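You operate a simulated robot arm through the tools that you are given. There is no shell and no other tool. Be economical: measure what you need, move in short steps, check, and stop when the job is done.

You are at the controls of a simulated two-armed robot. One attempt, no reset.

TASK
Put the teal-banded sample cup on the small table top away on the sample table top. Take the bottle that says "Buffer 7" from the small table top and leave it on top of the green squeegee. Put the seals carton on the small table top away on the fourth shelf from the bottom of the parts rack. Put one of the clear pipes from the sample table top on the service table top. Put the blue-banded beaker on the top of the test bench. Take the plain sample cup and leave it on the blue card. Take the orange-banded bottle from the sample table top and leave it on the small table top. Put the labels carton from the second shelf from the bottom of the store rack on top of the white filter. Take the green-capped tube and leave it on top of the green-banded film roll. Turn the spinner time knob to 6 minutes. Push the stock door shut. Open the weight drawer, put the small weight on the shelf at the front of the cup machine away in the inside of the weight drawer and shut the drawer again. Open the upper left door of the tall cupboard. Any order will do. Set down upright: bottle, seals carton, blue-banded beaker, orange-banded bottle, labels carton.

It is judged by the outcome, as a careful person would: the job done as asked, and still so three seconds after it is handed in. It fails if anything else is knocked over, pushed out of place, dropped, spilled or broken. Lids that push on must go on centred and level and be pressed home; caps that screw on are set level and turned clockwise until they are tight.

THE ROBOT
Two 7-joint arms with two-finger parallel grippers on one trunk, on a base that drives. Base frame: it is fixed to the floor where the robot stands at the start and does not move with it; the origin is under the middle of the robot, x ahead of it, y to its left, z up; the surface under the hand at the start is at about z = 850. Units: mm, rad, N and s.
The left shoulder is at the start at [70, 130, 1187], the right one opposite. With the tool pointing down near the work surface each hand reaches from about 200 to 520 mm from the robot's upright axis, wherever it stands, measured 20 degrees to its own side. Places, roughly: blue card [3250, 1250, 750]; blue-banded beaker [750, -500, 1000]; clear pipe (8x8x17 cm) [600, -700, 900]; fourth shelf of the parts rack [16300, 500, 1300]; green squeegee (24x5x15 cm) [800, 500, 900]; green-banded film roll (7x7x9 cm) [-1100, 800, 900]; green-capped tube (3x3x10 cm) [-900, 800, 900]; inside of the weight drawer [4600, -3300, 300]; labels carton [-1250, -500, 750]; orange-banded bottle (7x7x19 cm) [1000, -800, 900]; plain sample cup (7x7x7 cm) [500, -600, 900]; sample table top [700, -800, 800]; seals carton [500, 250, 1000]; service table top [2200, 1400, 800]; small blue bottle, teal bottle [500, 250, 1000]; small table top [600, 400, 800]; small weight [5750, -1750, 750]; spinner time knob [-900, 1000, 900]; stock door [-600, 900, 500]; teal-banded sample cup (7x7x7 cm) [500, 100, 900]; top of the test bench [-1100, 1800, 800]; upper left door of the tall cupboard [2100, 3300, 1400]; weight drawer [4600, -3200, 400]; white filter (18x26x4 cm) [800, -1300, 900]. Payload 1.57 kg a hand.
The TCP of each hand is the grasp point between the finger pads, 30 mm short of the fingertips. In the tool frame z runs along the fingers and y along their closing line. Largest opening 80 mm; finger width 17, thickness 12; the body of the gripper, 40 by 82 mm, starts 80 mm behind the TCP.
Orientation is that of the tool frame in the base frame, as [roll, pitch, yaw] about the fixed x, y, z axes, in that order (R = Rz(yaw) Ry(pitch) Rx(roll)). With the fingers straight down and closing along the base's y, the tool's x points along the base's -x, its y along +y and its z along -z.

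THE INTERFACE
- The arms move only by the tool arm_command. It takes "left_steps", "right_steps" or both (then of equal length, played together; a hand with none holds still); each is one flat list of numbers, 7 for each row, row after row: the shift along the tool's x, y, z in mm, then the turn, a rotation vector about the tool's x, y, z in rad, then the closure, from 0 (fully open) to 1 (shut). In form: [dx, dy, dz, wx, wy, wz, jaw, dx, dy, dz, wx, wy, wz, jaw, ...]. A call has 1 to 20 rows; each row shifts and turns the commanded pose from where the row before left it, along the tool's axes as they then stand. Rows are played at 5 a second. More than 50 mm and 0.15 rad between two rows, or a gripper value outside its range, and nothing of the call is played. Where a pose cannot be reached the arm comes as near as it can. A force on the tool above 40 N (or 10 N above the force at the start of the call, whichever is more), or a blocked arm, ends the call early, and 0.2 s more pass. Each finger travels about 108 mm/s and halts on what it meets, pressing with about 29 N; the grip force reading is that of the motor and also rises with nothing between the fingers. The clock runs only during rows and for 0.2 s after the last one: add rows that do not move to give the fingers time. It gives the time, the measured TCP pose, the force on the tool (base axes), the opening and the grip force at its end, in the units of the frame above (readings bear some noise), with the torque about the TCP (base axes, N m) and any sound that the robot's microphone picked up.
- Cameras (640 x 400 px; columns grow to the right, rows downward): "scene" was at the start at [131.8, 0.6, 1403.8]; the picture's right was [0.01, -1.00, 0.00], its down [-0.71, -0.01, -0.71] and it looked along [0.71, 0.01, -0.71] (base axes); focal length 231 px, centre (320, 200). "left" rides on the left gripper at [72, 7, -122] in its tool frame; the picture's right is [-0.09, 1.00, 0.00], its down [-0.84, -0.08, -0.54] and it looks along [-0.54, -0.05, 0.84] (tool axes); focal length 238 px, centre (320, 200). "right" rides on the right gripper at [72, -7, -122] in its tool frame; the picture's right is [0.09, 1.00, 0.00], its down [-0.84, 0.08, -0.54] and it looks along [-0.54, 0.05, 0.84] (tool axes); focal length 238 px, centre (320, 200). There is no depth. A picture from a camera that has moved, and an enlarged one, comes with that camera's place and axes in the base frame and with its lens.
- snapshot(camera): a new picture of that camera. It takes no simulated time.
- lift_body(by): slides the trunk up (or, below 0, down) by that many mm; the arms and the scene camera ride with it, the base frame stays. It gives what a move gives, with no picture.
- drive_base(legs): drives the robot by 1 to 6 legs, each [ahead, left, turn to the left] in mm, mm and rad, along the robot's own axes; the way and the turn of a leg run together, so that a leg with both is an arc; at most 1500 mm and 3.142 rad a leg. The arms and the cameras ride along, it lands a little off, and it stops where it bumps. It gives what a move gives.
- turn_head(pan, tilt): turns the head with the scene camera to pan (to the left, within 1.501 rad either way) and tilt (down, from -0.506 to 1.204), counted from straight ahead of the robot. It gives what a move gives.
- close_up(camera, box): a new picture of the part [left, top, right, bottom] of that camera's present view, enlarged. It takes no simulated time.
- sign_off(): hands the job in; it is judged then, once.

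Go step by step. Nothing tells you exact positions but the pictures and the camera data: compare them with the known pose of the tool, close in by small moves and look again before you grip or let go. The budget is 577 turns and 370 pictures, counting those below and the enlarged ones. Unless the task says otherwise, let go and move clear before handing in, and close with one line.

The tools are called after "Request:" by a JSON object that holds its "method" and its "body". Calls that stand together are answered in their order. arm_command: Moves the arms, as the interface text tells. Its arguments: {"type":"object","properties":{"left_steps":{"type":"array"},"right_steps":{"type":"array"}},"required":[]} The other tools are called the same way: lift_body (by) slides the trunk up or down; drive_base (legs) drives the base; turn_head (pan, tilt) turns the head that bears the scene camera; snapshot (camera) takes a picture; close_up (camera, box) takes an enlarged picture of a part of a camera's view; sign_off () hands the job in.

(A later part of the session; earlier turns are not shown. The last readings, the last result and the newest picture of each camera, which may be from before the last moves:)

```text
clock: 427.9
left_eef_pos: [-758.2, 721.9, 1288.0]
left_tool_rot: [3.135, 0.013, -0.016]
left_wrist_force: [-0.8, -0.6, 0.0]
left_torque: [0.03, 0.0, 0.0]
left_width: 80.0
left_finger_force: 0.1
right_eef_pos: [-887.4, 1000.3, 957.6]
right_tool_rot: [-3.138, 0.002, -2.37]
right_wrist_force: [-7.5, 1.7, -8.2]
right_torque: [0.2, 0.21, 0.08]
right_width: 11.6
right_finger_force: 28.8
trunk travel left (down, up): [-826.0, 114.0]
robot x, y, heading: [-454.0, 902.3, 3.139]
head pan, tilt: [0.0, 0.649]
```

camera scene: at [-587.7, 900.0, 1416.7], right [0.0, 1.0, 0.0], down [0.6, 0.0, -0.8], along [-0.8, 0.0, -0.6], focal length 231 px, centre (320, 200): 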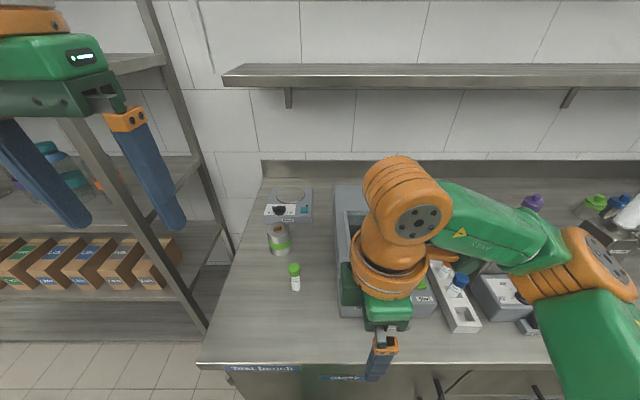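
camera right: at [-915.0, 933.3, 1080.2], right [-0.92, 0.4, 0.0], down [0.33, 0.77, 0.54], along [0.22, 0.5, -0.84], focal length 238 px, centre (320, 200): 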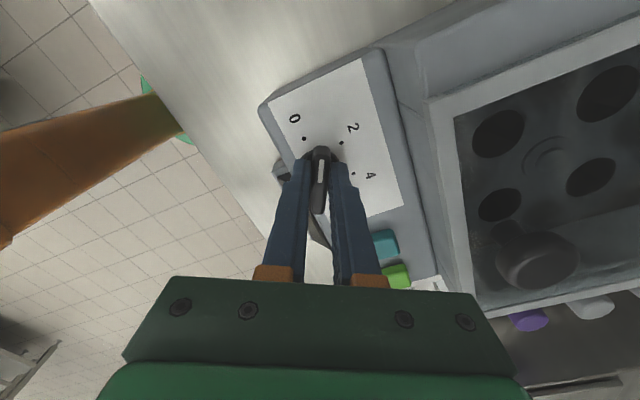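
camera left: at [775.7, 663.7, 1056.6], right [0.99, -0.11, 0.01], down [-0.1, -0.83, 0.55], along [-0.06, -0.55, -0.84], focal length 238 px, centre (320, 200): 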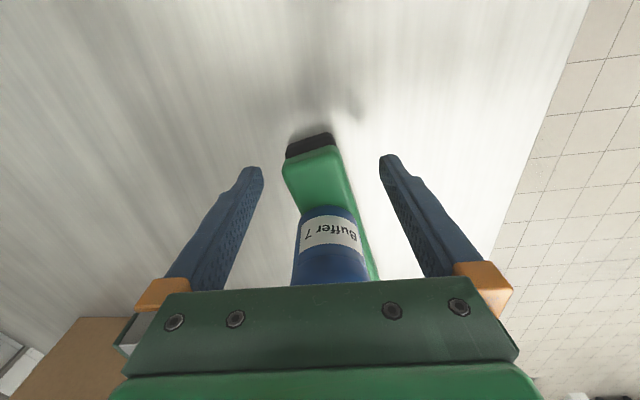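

Forces eased. Continuing to turn.

Request:
{"method": "arm_command", "body": {"right_steps": [0, 0, 0, 0, 0, 0.1, 0.95, 0, 0, 0, 0, 0, 0.1, 0.95, 0, 0, 0, 0, 0, 0.1, 0.95, 0, 0, 0, 0, 0, 0.1, 0.95, 0, 0, 0, 0, 0, 0.1, 0.95, 0, 0, 0, 0, 0, 0.1, 0.95]}}

Request:
{"method": "snapshot", "body": {"camera": "right"}}

```text
clock: 429.3
left_eef_pos: [-759.7, 726.8, 1287.9]
left_tool_rot: [3.132, 0.012, -0.015]
left_wrist_force: [-0.4, 0.5, 0.3]
left_torque: [0.01, 0.0, -0.01]
left_width: 79.9
left_finger_force: 0.0
right_eef_pos: [-890.4, 1005.0, 958.7]
right_tool_rot: [-3.138, 0.002, -2.974]
right_wrist_force: [-14.0, 12.1, -4.8]
right_torque: [0.64, 0.09, 0.07]
right_width: 12.0
right_finger_force: 28.8
trunk travel left (down, up): [-826.0, 114.0]
robot x, y, heading: [-452.5, 898.5, 3.142]
head pan, tilt: [0.0, 0.649]
```

```text
196 pictures are left
camera right: at [-960.0, 986.2, 1079.9], right [-0.26, 0.97, 0.0], down [0.81, 0.22, 0.54], along [0.53, 0.14, -0.84], focal length 238 px, centre (320, 200)
```

right: 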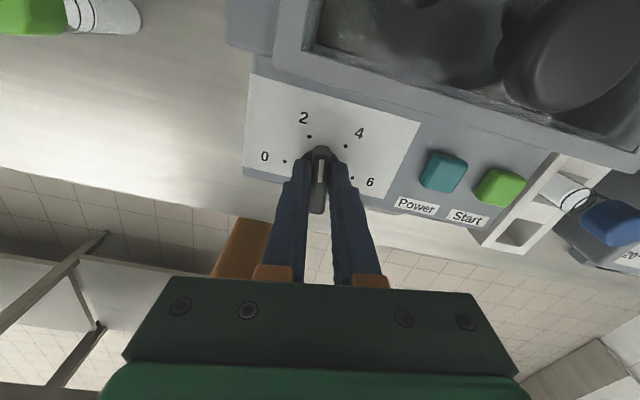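

Request:
{"method": "arm_command", "body": {"right_steps": [1.6, 2.3, 0, 0, 0, 0.1, 0.95, 0, 0, 0, 0, 0, 0.1, 0.95, 0, 0, 0, 0, 0, 0.1, 0.95, 0, 0, 0, 0, 0, 0.1, 0.95, 0, 0, 0, 0, 0, 0.1, 0.95, 0, 0, 0, 0, 0, 0.1, 0.95]}}

```text
clock: 430.7
left_eef_pos: [-755.3, 727.8, 1290.0]
left_tool_rot: [3.127, 0.015, -0.017]
left_wrist_force: [-0.9, 0.0, 0.3]
left_torque: [0.0, -0.02, 0.0]
left_width: 80.1
left_finger_force: 0.0
right_eef_pos: [-889.8, 1008.0, 958.8]
right_tool_rot: [-3.138, 0.006, 2.708]
right_wrist_force: [-6.5, 16.9, -5.5]
right_torque: [0.89, 0.55, 0.08]
right_width: 12.0
right_finger_force: 28.8
trunk travel left (down, up): [-826.0, 114.0]
robot x, y, heading: [-454.5, 902.3, 3.14]
head pan, tilt: [0.0, 0.649]
```

Request:
{"method": "arm_command", "body": {"right_steps": [0.8, 1.8, 0, 0, 0, 0.1, 0.95, 0, 0, 0, 0, 0, 0.1, 0.95, 0, 0, 0, 0, 0, 0.1, 0.95, 0, 0, 0, 0, 0, 0.1, 0.95, 0, 0, 0, 0, 0, 0.1, 0.95, 0, 0, 0, 0, 0, 0.1, 0.95]}}

Request:
{"method": "snapshot", "body": {"camera": "right"}}

```text
clock: 432.1
left_eef_pos: [-753.3, 730.1, 1290.9]
left_tool_rot: [3.126, 0.016, -0.016]
left_wrist_force: [-0.8, -0.5, 0.2]
left_torque: [-0.01, -0.01, 0.0]
left_width: 80.0
left_finger_force: 0.0
right_eef_pos: [-887.7, 1010.0, 958.5]
right_tool_rot: [3.141, 0.009, 2.111]
right_wrist_force: [10.4, 17.6, -23.1]
right_torque: [0.51, -0.45, 0.08]
right_width: 12.0
right_finger_force: 29.8
trunk travel left (down, up): [-826.0, 114.0]
robot x, y, heading: [-456.7, 897.6, 3.139]
head pan, tilt: [0.0, 0.649]
```

```text
195 pictures are left
camera right: at [-929.2, 1070.2, 1080.3], right [0.81, 0.59, 0.0], down [0.49, -0.68, 0.55], along [0.32, -0.44, -0.84], focal length 238 px, centre (320, 200)
```

right: 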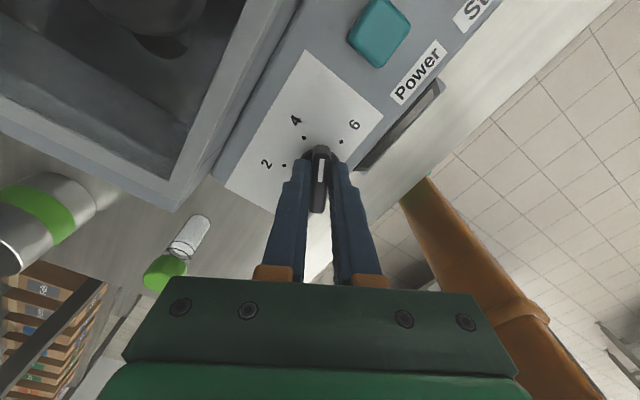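

Request:
{"method": "arm_command", "body": {"right_steps": [1.2, 1.9, 1.5, 0, 0, 0.08, 0.95, 0, 0, 0, 0, 0, 0.1, 0.95, 0, 0, 0, 0, 0, 0.1, 0.95, 0, 0, 0, 0, 0, 0.1, 0.95, 0, 0, 0, 0, 0, 0.1, 0.95, 0, 0, 0, 0, 0, 0.061, 0.95]}}

Request:
{"method": "snapshot", "body": {"camera": "right"}}

```text
clock: 433.5
left_eef_pos: [-748.8, 728.7, 1291.5]
left_tool_rot: [3.128, 0.02, -0.015]
left_wrist_force: [-0.2, 0.3, 0.0]
left_torque: [0.03, 0.02, -0.01]
left_width: 80.1
left_finger_force: 0.1
right_eef_pos: [-883.5, 1011.7, 958.8]
right_tool_rot: [3.141, 0.008, 1.567]
right_wrist_force: [14.7, 15.9, -17.1]
right_torque: [0.04, -0.36, 0.13]
right_width: 11.6
right_finger_force: 28.9
trunk travel left (down, up): [-826.0, 114.0]
robot x, y, heading: [-455.5, 899.2, 3.145]
head pan, tilt: [0.0, 0.649]
```

```text
194 pictures are left
camera right: at [-889.3, 1084.6, 1080.5], right [1.0, 0.09, 0.0], down [0.08, -0.83, 0.55], along [0.05, -0.54, -0.84], focal length 238 px, centre (320, 200)
```

right: 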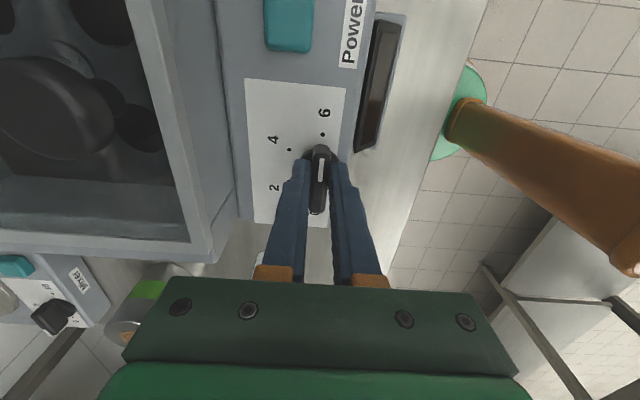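

The pointer faces 6. Opening and rising to check.

Request:
{"method": "arm_command", "body": {"right_steps": [0, 0, 0, 0, 0, 0, 0.8, 0, 0, 0, 0, 0, 0, 0.58, 0, 0, 0, 0, 0, 0, 0.58, 0, 0, -15, 0, 0, 0, 0.58, 0, 0, -30, 0, 0, 0, 0.58]}}

Request:
{"method": "close_up", "body": {"camera": "right", "box": [220, 60, 420, 240]}}

```text
clock: 434.7
left_eef_pos: [-751.5, 719.3, 1289.1]
left_tool_rot: [3.134, 0.017, -0.015]
left_wrist_force: [0.5, 0.9, 0.2]
left_torque: [0.01, -0.02, -0.02]
left_width: 80.1
left_finger_force: 0.0
right_eef_pos: [-885.5, 1006.9, 1004.5]
right_tool_rot: [-3.141, -0.001, 1.571]
right_wrist_force: [0.3, -0.3, 1.0]
right_torque: [0.01, 0.03, -0.01]
right_width: 33.6
right_finger_force: 0.1
trunk travel left (down, up): [-826.0, 114.0]
robot x, y, heading: [-452.5, 899.5, 3.14]
head pan, tilt: [0.0, 0.649]
```

```text
2.22 times, centred on (320, 150) of right
camera zoom: at [-890.8, 1079.0, 1127.0], right [1.0, 0.09, 0.0], down [0.08, -0.84, 0.54], along [0.05, -0.54, -0.84], focal length 530 px, centre (320, 311)
```

zoom: 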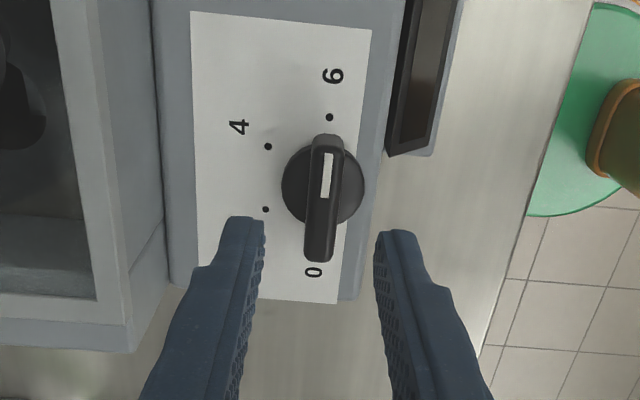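

Knob is at 6. Next the green-capped tube: tilt the left hand forward 0.5 rad for reach and bring it above the tube at about (-947,838); the right hand rises and unwinds.

Request:
{"method": "arm_command", "body": {"right_steps": [0, 0, -40, 0, 0, -0.146, 0.3, 0, 0, -40, 0, 0, -0.146, 0.3, 0, 0, -40, 0, 0, -0.146, 0.3, 0, 0, 0, 0, 0, -0.146, 0, 0, 0, 0, 0, 0, -0.146, 0, 0, 0, 0, 0, 0, -0.146, 0, 0, 0, 0, 0, 0, -0.146, 0, 0, 0, 0, 0, 0, -0.146, 0, 0, 0, 0, 0, 0, -0.146, 0, 0, 0, 0, 0, 0, -0.146, 0, 0, 0, 0, 0, 0, -0.146, 0, 0, 0, 0, 0, 0, -0.146, 0, 0, 0, 0, 0, 0, -0.146, 0], "left_steps": [0, 0, 0, 0, -0.125, 0, 0, 0, 0, 0, 0, -0.125, 0, 0, 0, 0, 0, 0, -0.125, 0, 0, 0, 0, 0, 0, -0.142, 0, 0, -4, -13, 37, 0, 0, 0, 0.3, -4, -13, 37, 0, 0, 0, 0.3, -4, -13, 37, 0, 0, 0, 0.3, -4, -13, 37, 0, 0, 0, 0.3, -4, -13, 37, 0, 0, 0, 0.3, -4, -13, 37, 0, 0, 0, 0.3, -4, -13, 37, 0, 0, 0, 0.3, -4, -13, 30, 0, 0, 0, 0.3, 0, 0, 0, 0, 0, 0, 0.3]}}

Request:
{"method": "snapshot", "body": {"camera": "left"}}

```text
clock: 437.5
left_eef_pos: [-924.8, 825.9, 1055.2]
left_tool_rot: [3.136, 0.534, -0.019]
left_wrist_force: [0.2, -0.3, 0.3]
left_torque: [0.0, 0.01, -0.02]
left_width: 55.8
left_finger_force: 0.0
right_eef_pos: [-885.9, 1005.1, 1124.6]
right_tool_rot: [3.14, 0.003, -2.811]
right_wrist_force: [0.0, -0.1, 0.6]
right_torque: [0.02, 0.0, 0.0]
right_width: 79.8
right_finger_force: 0.1
trunk travel left (down, up): [-826.0, 114.0]
robot x, y, heading: [-452.7, 898.7, 3.139]
head pan, tilt: [0.0, 0.649]
```

```text
192 pictures are left
camera left: at [-800.7, 816.1, 1124.6], right [-0.1, -0.99, 0.05], down [-0.44, 0.09, 0.89], along [-0.89, 0.06, -0.45], focal length 238 px, centre (320, 200)
```

left: 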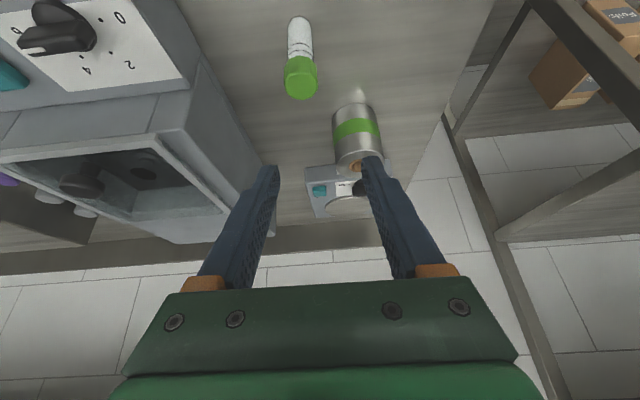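

Tube at (-935,835), roll at (-1078,784). Descend vertically around the cap.

Request:
{"method": "arm_command", "body": {"left_steps": [-8.6, -9, 5, 0, 0, 0, 0.3, 21, 0, 35.3, 0, 0, 0, 0.3, 21, 0, 35.3, 0, 0, 0, 0.3]}}

Request:
{"method": "snapshot", "body": {"camera": "left"}}

```text
clock: 438.3
left_eef_pos: [-933.8, 832.4, 972.6]
left_tool_rot: [3.135, 0.534, -0.019]
left_wrist_force: [1.3, 0.4, 0.3]
left_torque: [0.03, -0.04, -0.01]
left_width: 55.8
left_finger_force: 0.2
right_eef_pos: [-887.1, 1004.6, 1125.0]
right_tool_rot: [-3.141, 0.001, -2.813]
right_wrist_force: [-0.7, -0.1, 0.5]
right_torque: [-0.02, -0.01, -0.02]
right_width: 79.8
right_finger_force: 0.1
trunk travel left (down, up): [-826.0, 114.0]
robot x, y, heading: [-451.2, 901.6, 3.144]
head pan, tilt: [0.0, 0.649]
```

```text
191 pictures are left
camera left: at [-811.7, 823.2, 1041.5], right [-0.1, -0.99, 0.05], down [-0.44, 0.09, 0.89], along [-0.89, 0.06, -0.45], focal length 238 px, centre (320, 200)
```

left: 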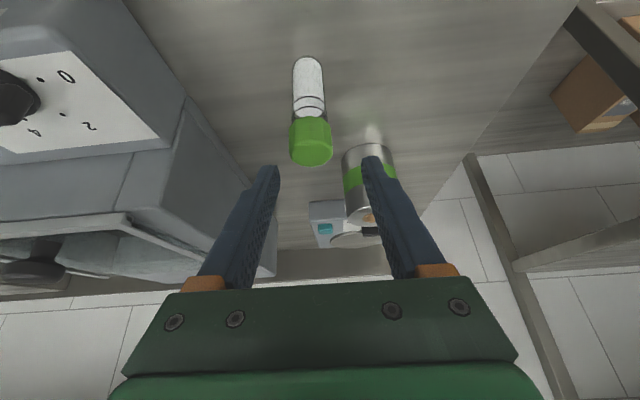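

Request:
{"method": "arm_command", "body": {"left_steps": [18.2, -2.5, 35.7, 0, 0, 0, 0.3, 0, 0, 0, 0, 0, 0, 0.5, 0, 0, 0, 0, 0, 0, 0.75, 0, 0, 0, 0, 0, 0, 0.75]}}

Request:
{"method": "snapshot", "body": {"camera": "left"}}

```text
clock: 439.3
left_eef_pos: [-937.5, 835.0, 934.0]
left_tool_rot: [3.134, 0.535, -0.019]
left_wrist_force: [0.3, 0.1, 0.2]
left_torque: [0.02, 0.03, 0.02]
left_width: 28.6
left_finger_force: 28.6
right_eef_pos: [-887.3, 1004.7, 1124.0]
right_tool_rot: [3.141, 0.0, -2.812]
right_wrist_force: [-0.2, -0.4, -0.5]
right_torque: [-0.01, 0.02, 0.01]
right_width: 80.2
right_finger_force: 0.1
trunk travel left (down, up): [-826.0, 114.0]
robot x, y, heading: [-453.8, 901.5, 3.14]
head pan, tilt: [0.0, 0.649]
```

```text
190 pictures are left
camera left: at [-814.2, 826.0, 1002.2], right [-0.1, -0.99, 0.05], down [-0.44, 0.09, 0.89], along [-0.89, 0.06, -0.45], focal length 238 px, centre (320, 200)
```

left: 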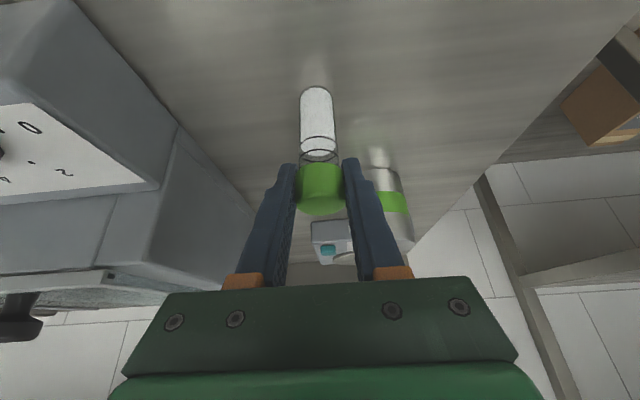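

Cap gripped. Lift 130 mm, then creep the base forward 80 mm.

Request:
{"method": "arm_command", "body": {"left_steps": [-22, 0, -37.3, 0, 0, 0, 0.75, -22, 0, -37.3, 0, 0, 0, 0.75, -22, 0, -37.3, 0, 0, 0, 0.75]}}

Request:
{"method": "drive_base", "body": {"legs": [[50, 0, 0], [25, 0, 0]]}}

Request:
{"method": "snapshot", "body": {"camera": "left"}}

```text
clock: 440.1
left_eef_pos: [-936.2, 839.5, 1063.6]
left_tool_rot: [3.132, 0.535, -0.018]
left_wrist_force: [0.2, 0.5, -0.8]
left_torque: [0.0, 0.0, 0.01]
left_width: 28.8
left_finger_force: 29.3
right_eef_pos: [-886.0, 1005.3, 1123.8]
right_tool_rot: [3.139, 0.002, -2.813]
right_wrist_force: [0.7, 0.2, -0.4]
right_torque: [0.03, -0.01, -0.01]
right_width: 79.8
right_finger_force: 0.1
trunk travel left (down, up): [-826.0, 114.0]
robot x, y, heading: [-453.7, 903.4, 3.143]
head pan, tilt: [0.0, 0.649]
```

```text
clock: 441.4
left_eef_pos: [-1009.1, 838.6, 1064.9]
left_tool_rot: [3.134, 0.536, -0.018]
left_wrist_force: [1.3, -0.2, -0.5]
left_torque: [-0.02, 0.05, 0.02]
left_width: 28.8
left_finger_force: 28.7
right_eef_pos: [-957.0, 1005.3, 1126.3]
right_tool_rot: [3.139, -0.004, -2.814]
right_wrist_force: [0.2, 0.6, 0.3]
right_torque: [0.03, 0.06, 0.0]
right_width: 80.0
right_finger_force: 0.1
trunk travel left (down, up): [-826.0, 114.0]
robot x, y, heading: [-533.3, 902.2, 3.147]
head pan, tilt: [0.0, 0.649]
```

```text
189 pictures are left
camera left: at [-885.4, 829.9, 1132.7], right [-0.1, -0.99, 0.05], down [-0.44, 0.09, 0.89], along [-0.89, 0.06, -0.45], focal length 238 px, centre (320, 200)
```

left: 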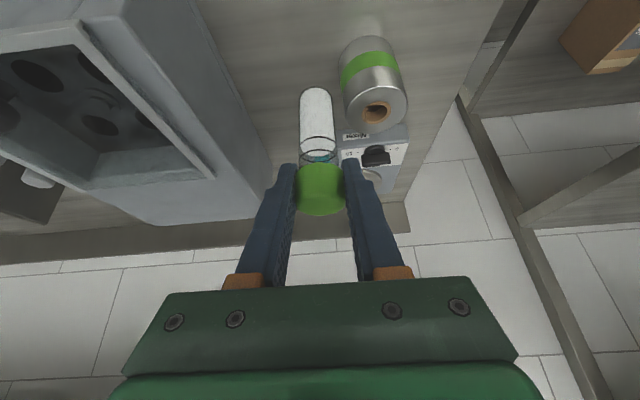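

Request:
{"method": "arm_command", "body": {"left_steps": [-19, 30, 11.2, 0, 0, 0, 0.75, -19, 30, 11.2, 0, 0, 0, 0.75, 0, 0, 0, 0, 0, 0, 0.75]}}

Request:
{"method": "snapshot", "body": {"camera": "left"}}

```text
clock: 442.2
left_eef_pos: [-1056.8, 779.8, 1064.0]
left_tool_rot: [3.133, 0.535, -0.02]
left_wrist_force: [-0.7, 1.0, -0.1]
left_torque: [-0.01, -0.01, 0.02]
left_width: 29.2
left_finger_force: 28.6
right_eef_pos: [-960.7, 1005.5, 1124.8]
right_tool_rot: [-3.141, -0.002, -2.814]
right_wrist_force: [0.0, 0.3, -0.3]
right_torque: [-0.01, -0.01, 0.0]
right_width: 80.1
right_finger_force: 0.0
trunk travel left (down, up): [-826.0, 114.0]
robot x, y, heading: [-529.8, 895.5, 3.141]
head pan, tilt: [0.0, 0.649]
```

```text
188 pictures are left
camera left: at [-933.4, 770.6, 1133.3], right [-0.1, -0.99, 0.05], down [-0.44, 0.09, 0.89], along [-0.89, 0.06, -0.45], focal length 238 px, centre (320, 200)
```

left: 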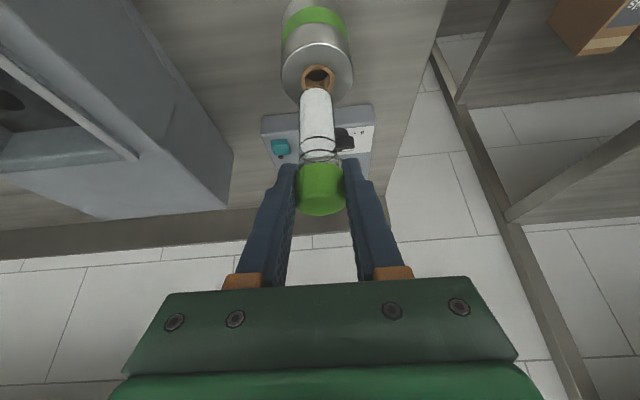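

The core hole (~19 mm) is narrower than the tube, so centre placement is safe. Align and lower.

Request:
{"method": "arm_command", "body": {"left_steps": [-10.5, 3, 6.2, 0, 0, 0, 0.75, 10.2, 0, 17.2, 0, 0, 0, 0.75, 5.6, 0, 9.5, 0, 0, 0, 0.75, 0, 0, 0, 0, 0, 0, 0.75]}}

Request:
{"method": "snapshot", "body": {"camera": "left"}}

```text
clock: 443.2
left_eef_pos: [-1069.8, 776.8, 1031.0]
left_tool_rot: [3.136, 0.534, -0.021]
left_wrist_force: [0.6, 0.2, 0.4]
left_torque: [0.0, 0.01, -0.02]
left_width: 28.5
left_finger_force: 29.3
right_eef_pos: [-961.7, 1005.4, 1123.9]
right_tool_rot: [-3.141, 0.001, -2.815]
right_wrist_force: [-0.5, 0.2, -0.2]
right_torque: [-0.02, 0.04, 0.02]
right_width: 79.8
right_finger_force: 0.1
trunk travel left (down, up): [-826.0, 114.0]
robot x, y, heading: [-528.4, 903.5, 3.144]
head pan, tilt: [0.0, 0.649]
```

```text
187 pictures are left
camera left: at [-946.2, 768.0, 1100.4], right [-0.1, -0.99, 0.05], down [-0.44, 0.09, 0.89], along [-0.89, 0.06, -0.45], focal length 238 px, centre (320, 200)
```

left: 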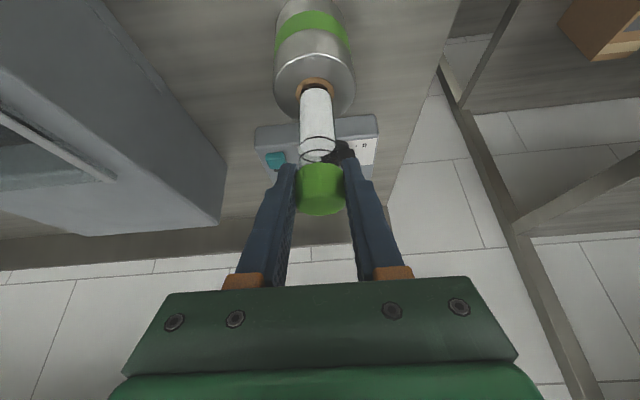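

Request:
{"method": "arm_command", "body": {"left_steps": [1.5, 0, 2.6, 0, 0, 0, 0.75, 1.5, 0, 2.6, 0, 0, 0, 0.75, 0, 0, 0, 0, 0, 0, 0.75]}}

Request:
{"method": "arm_command", "body": {"left_steps": [1, 0, 1.7, 0, 0, 0, 0.75, 0, 0, 0, 0, 0, 0, 0.75]}}

Request:
{"method": "arm_command", "body": {"left_steps": [1, 0, 1.7, 0, 0, 0, 0.75, 0, 0, 0, 0, 0, 0, 0.75]}}

```text
clock: 444.0
left_eef_pos: [-1070.1, 776.3, 1024.3]
left_tool_rot: [3.134, 0.533, -0.019]
left_wrist_force: [0.1, 0.8, -0.8]
left_torque: [0.0, -0.02, -0.02]
left_width: 28.9
left_finger_force: 29.1
right_eef_pos: [-961.0, 1005.7, 1124.9]
right_tool_rot: [3.141, 0.0, -2.813]
right_wrist_force: [-0.3, 0.4, 0.0]
right_torque: [-0.03, -0.01, -0.02]
right_width: 80.2
right_finger_force: 0.1
trunk travel left (down, up): [-826.0, 114.0]
robot x, y, heading: [-532.9, 900.9, 3.143]
head pan, tilt: [0.0, 0.649]
```

```text
clock: 444.6
left_eef_pos: [-1068.4, 777.3, 1024.1]
left_tool_rot: [3.134, 0.534, -0.019]
left_wrist_force: [-1.0, 1.1, -0.7]
left_torque: [0.02, 0.0, -0.03]
left_width: 28.5
left_finger_force: 29.0
right_eef_pos: [-961.8, 1005.8, 1124.9]
right_tool_rot: [-3.141, 0.0, -2.814]
right_wrist_force: [-0.1, 0.3, 0.4]
right_torque: [0.02, 0.04, -0.01]
right_width: 79.7
right_finger_force: 0.0
trunk travel left (down, up): [-826.0, 114.0]
robot x, y, heading: [-525.6, 901.4, 3.143]
head pan, tilt: [0.0, 0.649]
```

```text
clock: 445.2
left_eef_pos: [-1069.9, 776.2, 1020.1]
left_tool_rot: [3.133, 0.535, -0.02]
left_wrist_force: [-0.2, -0.7, 0.8]
left_torque: [0.04, -0.02, 0.0]
left_width: 28.9
left_finger_force: 29.2
right_eef_pos: [-961.3, 1005.7, 1125.1]
right_tool_rot: [-3.141, -0.001, -2.814]
right_wrist_force: [-0.1, -0.3, -0.1]
right_torque: [-0.03, 0.01, 0.01]
right_width: 80.0
right_finger_force: 0.1
trunk travel left (down, up): [-826.0, 114.0]
robot x, y, heading: [-528.9, 901.6, 3.14]
head pan, tilt: [0.0, 0.649]
```

Request:
{"method": "arm_command", "body": {"left_steps": [1, 0, 1.7, 0, 0, 0, 0.75, 0, 0, 0, 0, 0, 0, 0.75]}}

Request:
{"method": "arm_command", "body": {"left_steps": [1, 0, 1.7, 0, 0, 0, 0.75, 0, 0, 0, 0, 0, 0, 0.75]}}

Request:
{"method": "snapshot", "body": {"camera": "left"}}

```text
clock: 445.8
left_eef_pos: [-1069.4, 776.7, 1019.0]
left_tool_rot: [3.134, 0.535, -0.019]
left_wrist_force: [-0.5, 0.9, 0.5]
left_torque: [-0.02, 0.01, -0.01]
left_width: 28.9
left_finger_force: 29.1
right_eef_pos: [-961.5, 1005.0, 1123.3]
right_tool_rot: [3.141, 0.0, -2.813]
right_wrist_force: [0.2, 0.0, 0.6]
right_torque: [-0.01, 0.03, 0.03]
right_width: 80.2
right_finger_force: 0.0
trunk travel left (down, up): [-826.0, 114.0]
robot x, y, heading: [-527.3, 901.1, 3.142]
head pan, tilt: [0.0, 0.649]
```

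```text
clock: 446.4
left_eef_pos: [-1069.5, 776.8, 1017.8]
left_tool_rot: [3.134, 0.534, -0.019]
left_wrist_force: [-0.3, -1.1, 0.6]
left_torque: [-0.02, -0.02, 0.0]
left_width: 28.7
left_finger_force: 29.1
right_eef_pos: [-962.9, 1005.4, 1123.8]
right_tool_rot: [-3.141, -0.001, -2.814]
right_wrist_force: [0.2, 0.6, -0.6]
right_torque: [-0.01, -0.03, -0.03]
right_width: 79.8
right_finger_force: 0.1
trunk travel left (down, up): [-826.0, 114.0]
robot x, y, heading: [-528.4, 901.9, 3.141]
head pan, tilt: [0.0, 0.649]
```

```text
186 pictures are left
camera left: at [-946.2, 767.2, 1086.8], right [-0.1, -0.99, 0.05], down [-0.44, 0.09, 0.89], along [-0.89, 0.06, -0.45], focal length 238 px, centre (320, 200)
```

left: 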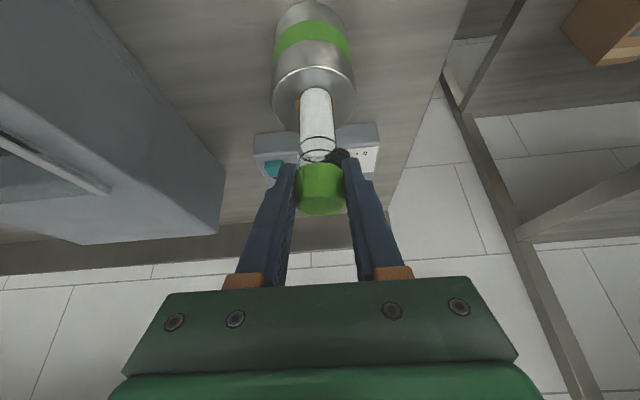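

Request:
{"method": "arm_command", "body": {"left_steps": [1, 0, 1.7, 0, 0, 0, 0.75, 1, 0, 1.7, 0, 0, 0, 0.75, 0, 0, 0, 0, 0, 0, 0.75]}}

Request:
{"method": "arm_command", "body": {"left_steps": [1, 0, 1.7, 0, 0, 0, 0.75, 0, 0, 0, 0, 0, 0, 0.75]}}

Request:
{"method": "arm_command", "body": {"left_steps": [1, 0, 1.7, 0, 0, 0, 0.75, 0, 0, 0, 0, 0, 0, 0.75]}}

```text
clock: 447.2
left_eef_pos: [-1067.9, 777.1, 1017.3]
left_tool_rot: [3.134, 0.538, -0.02]
left_wrist_force: [-4.6, -1.3, 18.5]
left_torque: [-0.15, 0.37, 0.03]
left_width: 28.8
left_finger_force: 28.4
right_eef_pos: [-959.8, 1005.7, 1125.6]
right_tool_rot: [-3.141, -0.004, -2.814]
right_wrist_force: [0.4, 0.0, 0.4]
right_torque: [-0.02, -0.01, -0.02]
right_width: 80.0
right_finger_force: 0.1
trunk travel left (down, up): [-826.0, 114.0]
robot x, y, heading: [-529.6, 900.5, 3.143]
head pan, tilt: [0.0, 0.649]
```

```text
clock: 447.8
left_eef_pos: [-1067.1, 777.1, 1015.5]
left_tool_rot: [3.133, 0.536, -0.022]
left_wrist_force: [-3.4, -1.5, 18.3]
left_torque: [-0.18, 0.23, 0.03]
left_width: 28.8
left_finger_force: 29.3
right_eef_pos: [-958.6, 1006.0, 1124.8]
right_tool_rot: [-3.141, -0.005, -2.814]
right_wrist_force: [0.0, 0.3, -0.2]
right_torque: [-0.01, 0.04, 0.0]
right_width: 80.2
right_finger_force: 0.1
trunk travel left (down, up): [-826.0, 114.0]
robot x, y, heading: [-531.0, 899.2, 3.139]
head pan, tilt: [0.0, 0.649]
```

```text
clock: 448.4
left_eef_pos: [-1064.3, 778.6, 1012.1]
left_tool_rot: [3.133, 0.538, -0.021]
left_wrist_force: [-2.5, -1.8, 19.8]
left_torque: [-0.14, 0.14, 0.04]
left_width: 28.5
left_finger_force: 29.0
right_eef_pos: [-957.5, 1006.5, 1126.5]
right_tool_rot: [-3.141, -0.003, -2.812]
right_wrist_force: [0.8, 0.4, 0.0]
right_torque: [0.02, 0.03, -0.02]
right_width: 79.8
right_finger_force: 0.0
trunk travel left (down, up): [-826.0, 114.0]
robot x, y, heading: [-529.8, 901.9, 3.144]
head pan, tilt: [0.0, 0.649]
```

Contact was made. Ease up slightly and inspect before release.

Request:
{"method": "arm_command", "body": {"left_steps": [-0.8, 0, -1.3, 0, 0, 0, 0.75, 0, 0, 0, 0, 0, 0, 0.75]}}

Request:
{"method": "snapshot", "body": {"camera": "left"}}

Request:
{"method": "close_up", "body": {"camera": "scene", "box": [240, 180, 340, 330]}}

```text
clock: 449.0
left_eef_pos: [-1066.0, 776.8, 1011.4]
left_tool_rot: [3.132, 0.535, -0.02]
left_wrist_force: [2.7, -0.3, 8.1]
left_torque: [0.07, -0.22, -0.04]
left_width: 28.7
left_finger_force: 28.3
right_eef_pos: [-957.8, 1005.6, 1125.5]
right_tool_rot: [-3.141, -0.004, -2.813]
right_wrist_force: [-0.3, -0.4, 0.7]
right_torque: [0.01, 0.04, -0.03]
right_width: 79.8
right_finger_force: 0.1
trunk travel left (down, up): [-826.0, 114.0]
robot x, y, heading: [-527.9, 897.8, 3.142]
head pan, tilt: [0.0, 0.649]
```

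```text
185 pictures are left
camera left: at [-942.5, 767.7, 1081.4], right [-0.1, -0.99, 0.05], down [-0.44, 0.09, 0.89], along [-0.89, 0.06, -0.45], focal length 238 px, centre (320, 200)
```

left: 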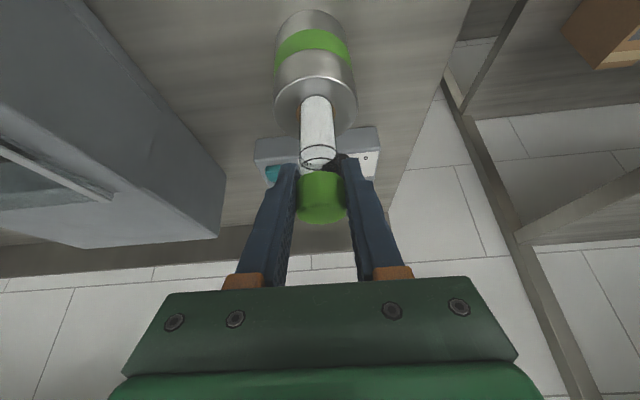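

```text
2.67 times, centred on (290, 255) of scene
camera zoom: at [-661.8, 900.8, 1416.6], right [0.0, 1.0, 0.0], down [0.6, 0.0, -0.8], along [-0.8, 0.0, -0.6], focal length 615 px, centre (400, 53)
```

zoom: 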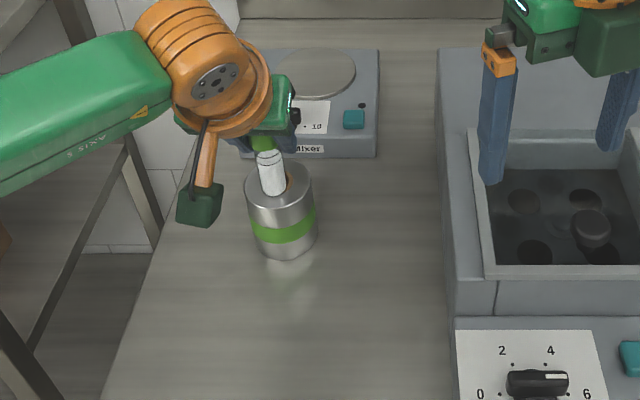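

Request:
{"method": "arm_command", "body": {"left_steps": [0, 0, 0, 0, 0, 0, 0.65, 0, 0, 0, 0, 0, 0, 0.6, 0, 0, 0, 0, 0, 0, 0.5, 0, 0, 0, 0, 0, 0, 0.3, 0, 0, 0, 0, 0, 0, 0.3]}}

Request:
{"method": "snapshot", "body": {"camera": "left"}}

```text
clock: 450.2
left_eef_pos: [-1068.9, 777.3, 1011.0]
left_tool_rot: [3.135, 0.535, -0.021]
left_wrist_force: [-0.3, 0.4, 0.0]
left_torque: [0.04, 0.0, -0.01]
left_width: 55.6
left_finger_force: 0.1
right_eef_pos: [-961.8, 1005.7, 1124.1]
right_tool_rot: [-3.141, 0.0, -2.815]
right_wrist_force: [1.0, 0.0, 0.7]
right_torque: [-0.01, 0.0, -0.01]
right_width: 80.0
right_finger_force: 0.0
trunk travel left (down, up): [-826.0, 114.0]
robot x, y, heading: [-528.3, 903.0, 3.142]
head pan, tilt: [0.0, 0.649]
```

```text
183 pictures are left
camera left: at [-945.8, 767.4, 1080.6], right [-0.1, -0.99, 0.05], down [-0.44, 0.09, 0.89], along [-0.89, 0.06, -0.45], focal length 238 px, centre (320, 200)
```

left: 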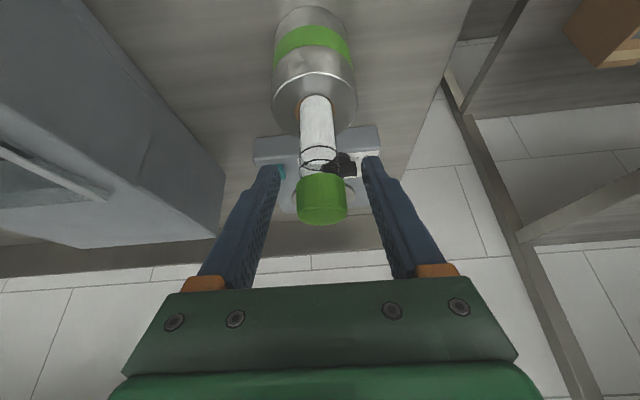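

The tube stands on the roll. Withdraw along the tool axis.

Request:
{"method": "arm_command", "body": {"left_steps": [0, 0, -30, 0, 0, 0, 0.2, 0, 0, -40, 0, 0, 0, 0.1, 0, 0, -40, 0, 0, 0, 0, 0, 0, -40, 0, 0, 0, 0]}}

Request:
{"method": "close_up", "body": {"camera": "scene", "box": [240, 180, 340, 330]}}

```text
clock: 451.2
left_eef_pos: [-991.0, 775.0, 1142.2]
left_tool_rot: [3.132, 0.535, -0.023]
left_wrist_force: [-0.2, 0.7, 0.6]
left_torque: [0.01, 0.02, 0.02]
left_width: 80.0
left_finger_force: 0.0
right_eef_pos: [-960.4, 1005.1, 1125.1]
right_tool_rot: [-3.141, -0.002, -2.813]
right_wrist_force: [-0.7, -0.6, -0.6]
right_torque: [0.01, 0.03, -0.01]
right_width: 80.0
right_finger_force: 0.0
trunk travel left (down, up): [-826.0, 114.0]
robot x, y, heading: [-528.2, 899.0, 3.141]
head pan, tilt: [0.0, 0.649]
```

```text
2.67 times, centred on (290, 255) of scene
camera zoom: at [-664.5, 900.6, 1416.5], right [0.0, 1.0, 0.0], down [0.6, 0.0, -0.8], along [-0.8, 0.0, -0.6], focal length 615 px, centre (400, 53)
```

zoom: 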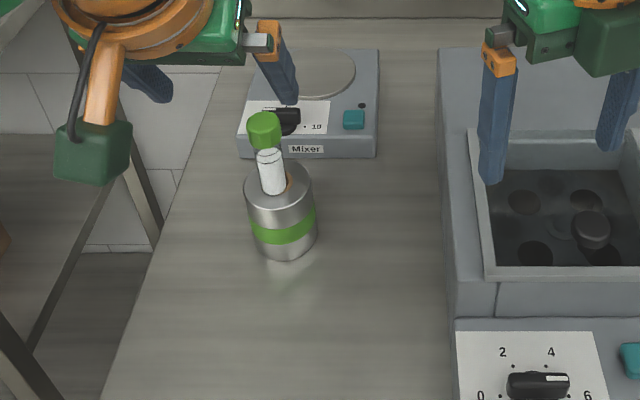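

Tube done. Back away and restore both hands to their default orientation.

Request:
{"method": "drive_base", "body": {"legs": [[-420, 0, 0]]}}

Request:
{"method": "arm_command", "body": {"right_steps": [0, 0, 0, 0, 0, -0.1405, 0, 0, 0, 0, 0, 0, -0.1405, 0, 0, 0, 0, 0, 0, -0.1405, 0, 0, 0, 0, 0, 0, -0.1405, 0, 0, 0, 0, 0, 0, -0.1405, 0, 0, 0, 0, 0, 0, -0.1405, 0, 0, 0, 0, 0, 0, -0.1405, 0, 0, 0, 0, 0, 0, -0.1405, 0, 0, 0, 0, 0, 0, -0.1405, 0, 0, 0, 0, 0, 0, -0.1405, 0, 0, 0, 0, 0, 0, -0.1405, 0, 0, 0, 0, 0, 0, -0.1405, 0, 0, 0, 0, 0, 0, -0.1405, 0, 0, 0, 0, 0, 0, -0.1405, 0, 0, 0, 0, 0, 0, -0.1405, 0, 0, 0, 0, 0, 0, -0.1405, 0, 0, 0, 0, 0, 0, -0.1405, 0, 0, 0, 0, 0, 0, -0.1405, 0, 0, 0, 0, 0, 0, -0.1405, 0, 0, 0, 0, 0, 0, -0.1405, 0], "left_steps": [0, 0, -15, 0, 0.107, 0, 0, 0, 0, -15, 0, 0.107, 0, 0, 0, 0, -15, 0, 0.107, 0, 0, 0, 0, -15, 0, 0.107, 0, 0, 0, 0, 0, 0, 0.107, 0, 0, 20, 0, 0, 0, 0, 0, 0, 20, 0, 0, 0, 0, 0, 0, 20, 0, 0, 0, 0, 0, 0, 20, 0, 0, 0, 0, 0, 0, 0, 0, 0, 0, 0, 0, 0, 0, 0, 0, 0, 0, 0, 0, 0, 0, 0, 0, 0, 0, 0, 0, 0, 0, 0, 0, 0, 0, 0, 0, 0, 0, 0, 0, 0, 0, 0, 0, 0, 0, 0, 0, 0, 0, 0, 0, 0, 0, 0, 0, 0, 0, 0, 0, 0, 0, 0, 0, 0, 0, 0, 0, 0, 0, 0, 0, 0, 0, 0, 0, 0, 0, 0, 0, 0, 0, 0]}}

Request:
{"method": "turn_head", "body": {"pan": 0.7, "tilt": 0.5}}

Request:
{"method": "snapshot", "body": {"camera": "scene"}}

```text
clock: 453.8
left_eef_pos: [-574.6, 775.6, 1142.1]
left_tool_rot: [3.135, 0.533, -0.02]
left_wrist_force: [-0.4, 1.4, -0.2]
left_torque: [-0.03, 0.0, -0.01]
left_width: 79.7
left_finger_force: 0.1
right_eef_pos: [-544.9, 1004.8, 1123.1]
right_tool_rot: [3.14, 0.003, -2.813]
right_wrist_force: [-0.5, -0.4, -0.6]
right_torque: [0.02, -0.01, -0.01]
right_width: 79.9
right_finger_force: 0.1
trunk travel left (down, up): [-826.0, 114.0]
robot x, y, heading: [-111.3, 900.5, -3.144]
head pan, tilt: [0.0, 0.649]
```

```text
clock: 458.0
left_eef_pos: [-462.1, 775.1, 1190.5]
left_tool_rot: [3.135, -0.001, -0.012]
left_wrist_force: [0.1, -0.3, -0.1]
left_torque: [0.02, -0.01, -0.01]
left_width: 79.9
left_finger_force: 0.1
left hand out of reach, approached as far as the arm can: row 5
right_eef_pos: [-542.4, 1004.4, 1124.0]
right_tool_rot: [3.141, 0.0, 0.004]
right_wrist_force: [0.0, 0.0, 0.6]
right_torque: [0.0, 0.01, 0.01]
right_width: 79.8
right_finger_force: 0.0
trunk travel left (down, up): [-826.0, 114.0]
robot x, y, heading: [-111.4, 900.4, -3.144]
head pan, tilt: [0.0, 0.649]
```

```text
clock: 459.1
left_eef_pos: [-462.6, 776.2, 1191.9]
left_tool_rot: [3.135, -0.001, -0.015]
left_wrist_force: [0.3, 0.3, 0.3]
left_torque: [-0.02, -0.03, -0.01]
left_width: 80.0
left_finger_force: 0.2
right_eef_pos: [-542.5, 1004.1, 1122.7]
right_tool_rot: [-3.142, -0.001, -0.004]
right_wrist_force: [-0.3, -0.3, 0.2]
right_torque: [0.01, -0.02, -0.04]
right_width: 80.0
right_finger_force: 0.0
trunk travel left (down, up): [-826.0, 114.0]
robot x, y, heading: [-113.4, 896.2, -3.142]
head pan, tilt: [0.7, 0.499]
```

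```text
181 pictures are left
camera scene: at [-229.9, 841.7, 1429.7], right [-0.64, 0.77, 0.0], down [0.37, 0.31, -0.88], along [-0.67, -0.57, -0.48], focal length 231 px, centre (320, 200)
```

scene: 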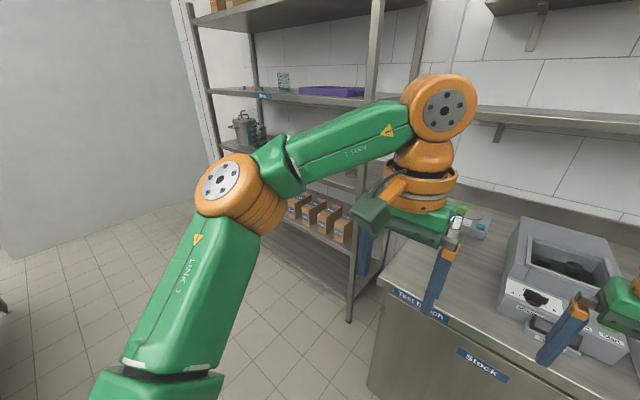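

Going to the store rack.

Request:
{"method": "drive_base", "body": {"legs": [[0, 1150, 0]]}}

Request:
{"method": "turn_head", "body": {"pan": 0, "tilt": 0.45}}

Request:
{"method": "snapshot", "body": {"camera": "scene"}}

```text
clock: 464.9
left_eef_pos: [-468.0, -357.0, 1193.3]
left_tool_rot: [3.136, 0.001, -0.023]
left_wrist_force: [-0.7, -0.3, 0.2]
left_torque: [-0.02, 0.02, 0.0]
left_width: 80.0
left_finger_force: 0.1
right_eef_pos: [-546.8, -129.9, 1124.0]
right_tool_rot: [3.141, 0.001, -0.011]
right_wrist_force: [-0.4, 0.0, -0.5]
right_torque: [0.01, -0.03, 0.02]
right_width: 80.2
right_finger_force: 0.1
trunk travel left (down, up): [-826.0, 114.0]
robot x, y, heading: [-115.8, -240.0, 3.135]
head pan, tilt: [0.7, 0.499]
```

```text
clock: 465.9
left_eef_pos: [-468.5, -358.4, 1191.8]
left_tool_rot: [3.134, 0.001, -0.021]
left_wrist_force: [-0.6, 0.3, -0.3]
left_torque: [0.0, -0.01, -0.01]
left_width: 80.2
left_finger_force: 0.1
right_eef_pos: [-546.6, -129.4, 1123.3]
right_tool_rot: [3.141, 0.001, -0.01]
right_wrist_force: [-0.2, 0.2, -0.1]
right_torque: [-0.03, 0.0, -0.01]
right_width: 79.8
right_finger_force: 0.0
trunk travel left (down, up): [-826.0, 114.0]
robot x, y, heading: [-115.8, -238.7, 3.133]
head pan, tilt: [0.0, 0.45]
```

```text
180 pictures are left
camera scene: at [-256.1, -236.9, 1434.2], right [0.01, 1.0, 0.0], down [0.44, 0.0, -0.9], along [-0.9, 0.01, -0.44], focal length 231 px, centre (320, 200)
```

scene: 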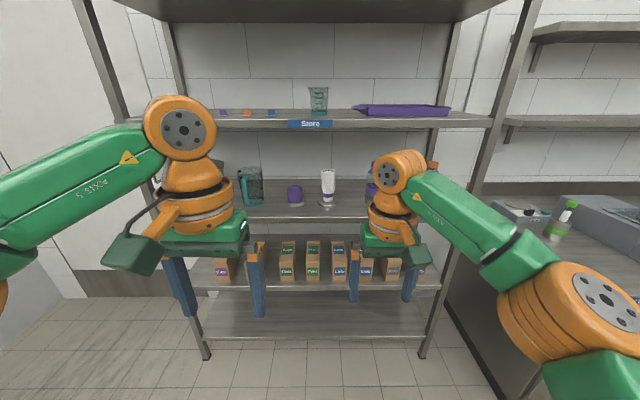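

Request:
{"method": "close_up", "body": {"camera": "scene", "box": [190, 220, 450, 350]}}

```text
2.46 times, centred on (320, 285) of scene
camera zoom: at [-256.1, -236.9, 1434.2], right [0.01, 1.0, 0.0], down [0.44, 0.0, -0.9], along [-0.9, 0.01, -0.44], focal length 568 px, centre (320, -9)
```

zoom: 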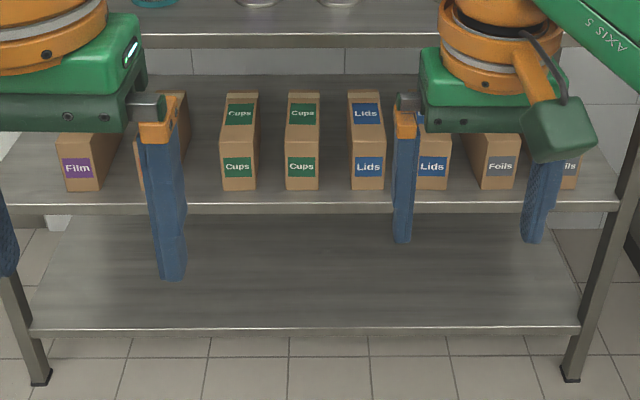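

Request:
{"method": "drive_base", "body": {"legs": [[0, 230, 0]]}}

Request:
{"method": "close_up", "body": {"camera": "scene", "box": [190, 220, 450, 350]}}

```text
clock: 467.7
left_eef_pos: [-469.8, -581.3, 1192.0]
left_tool_rot: [3.134, 0.001, -0.025]
left_wrist_force: [1.2, -1.2, -0.1]
left_torque: [-0.03, -0.01, -0.03]
left_width: 79.8
left_finger_force: 0.1
right_eef_pos: [-548.1, -352.6, 1124.0]
right_tool_rot: [3.137, -0.001, -0.014]
right_wrist_force: [0.2, 0.0, 0.0]
right_torque: [-0.02, 0.0, 0.04]
right_width: 80.0
right_finger_force: 0.1
trunk travel left (down, up): [-826.0, 114.0]
robot x, y, heading: [-115.4, -465.3, 3.129]
head pan, tilt: [0.0, 0.45]
```

```text
2.46 times, centred on (320, 285) of scene
camera zoom: at [-258.2, -459.7, 1434.2], right [0.01, 1.0, 0.0], down [0.44, -0.01, -0.9], along [-0.9, 0.01, -0.44], focal length 568 px, centre (320, -9)
```

zoom: 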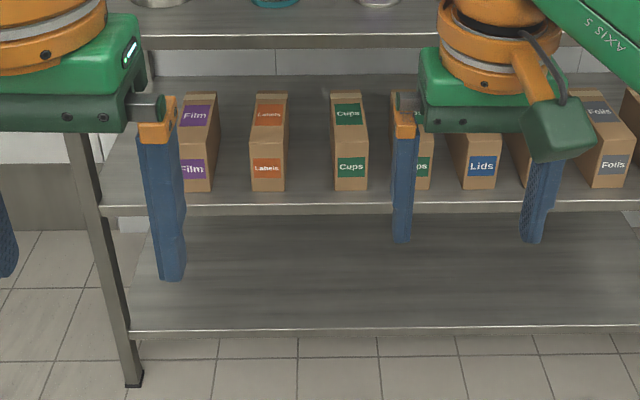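

The "Labels" carton is second from the left: about 70×130×143 mm at centre (-1168,-556), shelf top ≈580. I'll lower the trunk and point the left hand forward.

Request:
{"method": "lift_body", "body": {"by": -400}}

Request:
{"method": "arm_command", "body": {"left_steps": [0, 0, 0, 0, -0.1428, 0, 0, 0, 0, 0, 0, -0.1428, 0, 0, 0, 0, 5, 0, -0.1428, 0, 0, 0, 0, 10, 0, -0.1428, 0, 0, 0, 0, 10, 0, -0.1428, 0, 0, 0, 0, 10, 0, -0.1428, 0, 0, 0, 0, 15, 0, -0.1428, 0, 0, 0, 0, 20, 0, -0.1428, 0, 0, 0, 0, 20, 0, -0.1428, 0, 0, 0, 0, 20, 0, -0.1428, 0, 0, 0, 0, 20, 0, -0.1428, 0, 0], "right_steps": [15, 0, 0, 0, 0, 0, 0, 15, 0, 0, 0, 0, 0, 0, 15, 0, 0, 0, 0, 0, 0, 15, 0, 0, 0, 0, 0, 0, 15, 0, 0, 0, 0, 0, 0, 15, 0, 0, 0, 0, 0, 0, 10, 0, 0, 0, 0, 0, 0, 0, 0, 0, 0, 0, 0, 0, 0, 0, 0, 0, 0, 0, 0, 0, 0, 0, 0, 0, 0, 0, 0, 0, 0, 0, 0, 0, 0]}}

Request:
{"method": "snapshot", "body": {"camera": "scene"}}

```text
clock: 471.5
left_eef_pos: [-469.2, -584.2, 792.2]
left_tool_rot: [3.134, 0.001, -0.025]
left_wrist_force: [-0.1, 0.9, 0.5]
left_torque: [0.0, 0.03, 0.0]
left_width: 80.0
left_finger_force: 0.0
right_eef_pos: [-546.7, -354.8, 724.6]
right_tool_rot: [-3.141, 0.001, -0.014]
right_wrist_force: [-0.6, -0.4, 0.0]
right_torque: [0.02, 0.02, 0.01]
right_width: 80.0
right_finger_force: 0.1
trunk travel left (down, up): [-426.0, 514.0]
robot x, y, heading: [-118.8, -463.1, 3.125]
head pan, tilt: [0.0, 0.45]
```

```text
clock: 473.9
left_eef_pos: [-582.5, -550.4, 743.9]
left_tool_rot: [1.8, 1.564, -1.365]
left_wrist_force: [-0.9, -0.6, -1.0]
left_torque: [0.01, 0.04, 0.01]
left_width: 80.0
left_finger_force: 0.1
left hand out of reach, approached as far as the arm can: row 7, 8, 10, 11
right_eef_pos: [-449.3, -358.0, 725.8]
right_tool_rot: [-3.141, 0.001, -0.015]
right_wrist_force: [-0.2, -0.2, -0.3]
right_torque: [-0.01, 0.0, 0.02]
right_width: 80.0
right_finger_force: 0.0
trunk travel left (down, up): [-426.0, 514.0]
robot x, y, heading: [-116.7, -463.8, 3.132]
head pan, tilt: [0.0, 0.45]
```

```text
177 pictures are left
camera scene: at [-258.9, -463.3, 1034.1], right [0.01, 1.0, 0.0], down [0.44, -0.01, -0.9], along [-0.9, 0.01, -0.44], focal length 231 px, centre (320, 200)
```

scene: 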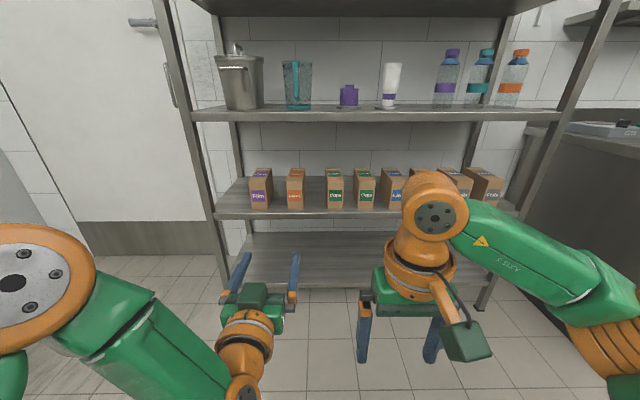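

Request:
{"method": "lift_body", "body": {"by": -84}}

Request:
{"method": "drive_base", "body": {"legs": [[390, 6, 0.008]]}}

Request:
{"method": "snapshot", "body": {"camera": "left"}}

Request:
{"method": "snapshot", "body": {"camera": "scene"}}

```text
clock: 475.1
left_eef_pos: [-582.8, -550.9, 660.5]
left_tool_rot: [2.024, 1.565, -1.143]
left_wrist_force: [-0.5, -0.5, -0.2]
left_torque: [-0.02, 0.02, 0.03]
left_width: 80.3
left_finger_force: 0.0
right_eef_pos: [-447.7, -358.0, 640.2]
right_tool_rot: [3.141, -0.001, -0.014]
right_wrist_force: [-0.3, -0.9, -1.1]
right_torque: [-0.02, 0.0, -0.01]
right_width: 79.9
right_finger_force: 0.1
trunk travel left (down, up): [-342.0, 598.0]
robot x, y, heading: [-114.4, -467.8, 3.127]
head pan, tilt: [0.0, 0.45]
```

```text
clock: 477.6
left_eef_pos: [-977.2, -558.2, 659.0]
left_tool_rot: [2.077, 1.565, -1.081]
left_wrist_force: [0.6, -0.6, 0.1]
left_torque: [-0.02, 0.01, 0.01]
left_width: 80.2
left_finger_force: 0.0
right_eef_pos: [-845.1, -364.6, 639.9]
right_tool_rot: [3.14, 0.0, -0.005]
right_wrist_force: [0.1, -0.7, 0.1]
right_torque: [-0.03, 0.01, 0.0]
right_width: 80.1
right_finger_force: 0.0
trunk travel left (down, up): [-342.0, 598.0]
robot x, y, heading: [-511.2, -470.6, 3.138]
head pan, tilt: [0.0, 0.45]
```

```text
176 pictures are left
camera left: at [-856.1, -567.4, 589.2], right [-0.01, -0.99, 0.1], down [0.54, 0.08, 0.84], along [-0.84, 0.06, 0.54], focal length 238 px, centre (320, 200)
```

left: 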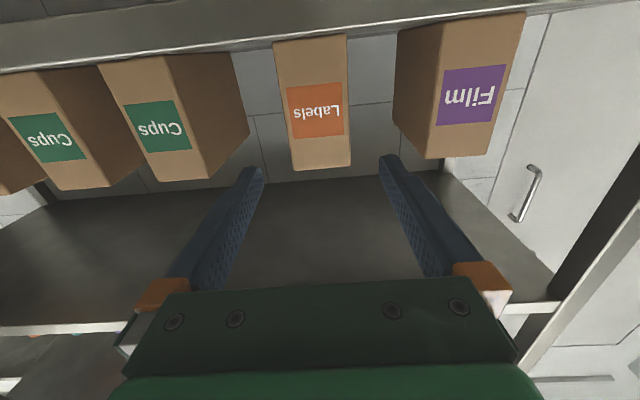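

```text
175 pictures are left
camera scene: at [-653.4, -468.2, 950.2], right [0.0, 1.0, 0.0], down [0.44, 0.0, -0.9], along [-0.9, 0.0, -0.44], focal length 231 px, centre (320, 200)
```

scene: 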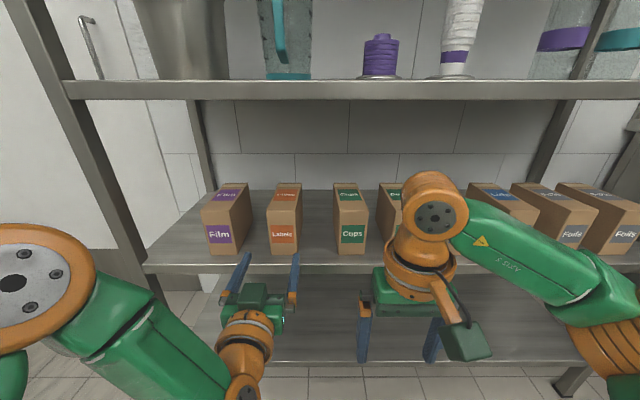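

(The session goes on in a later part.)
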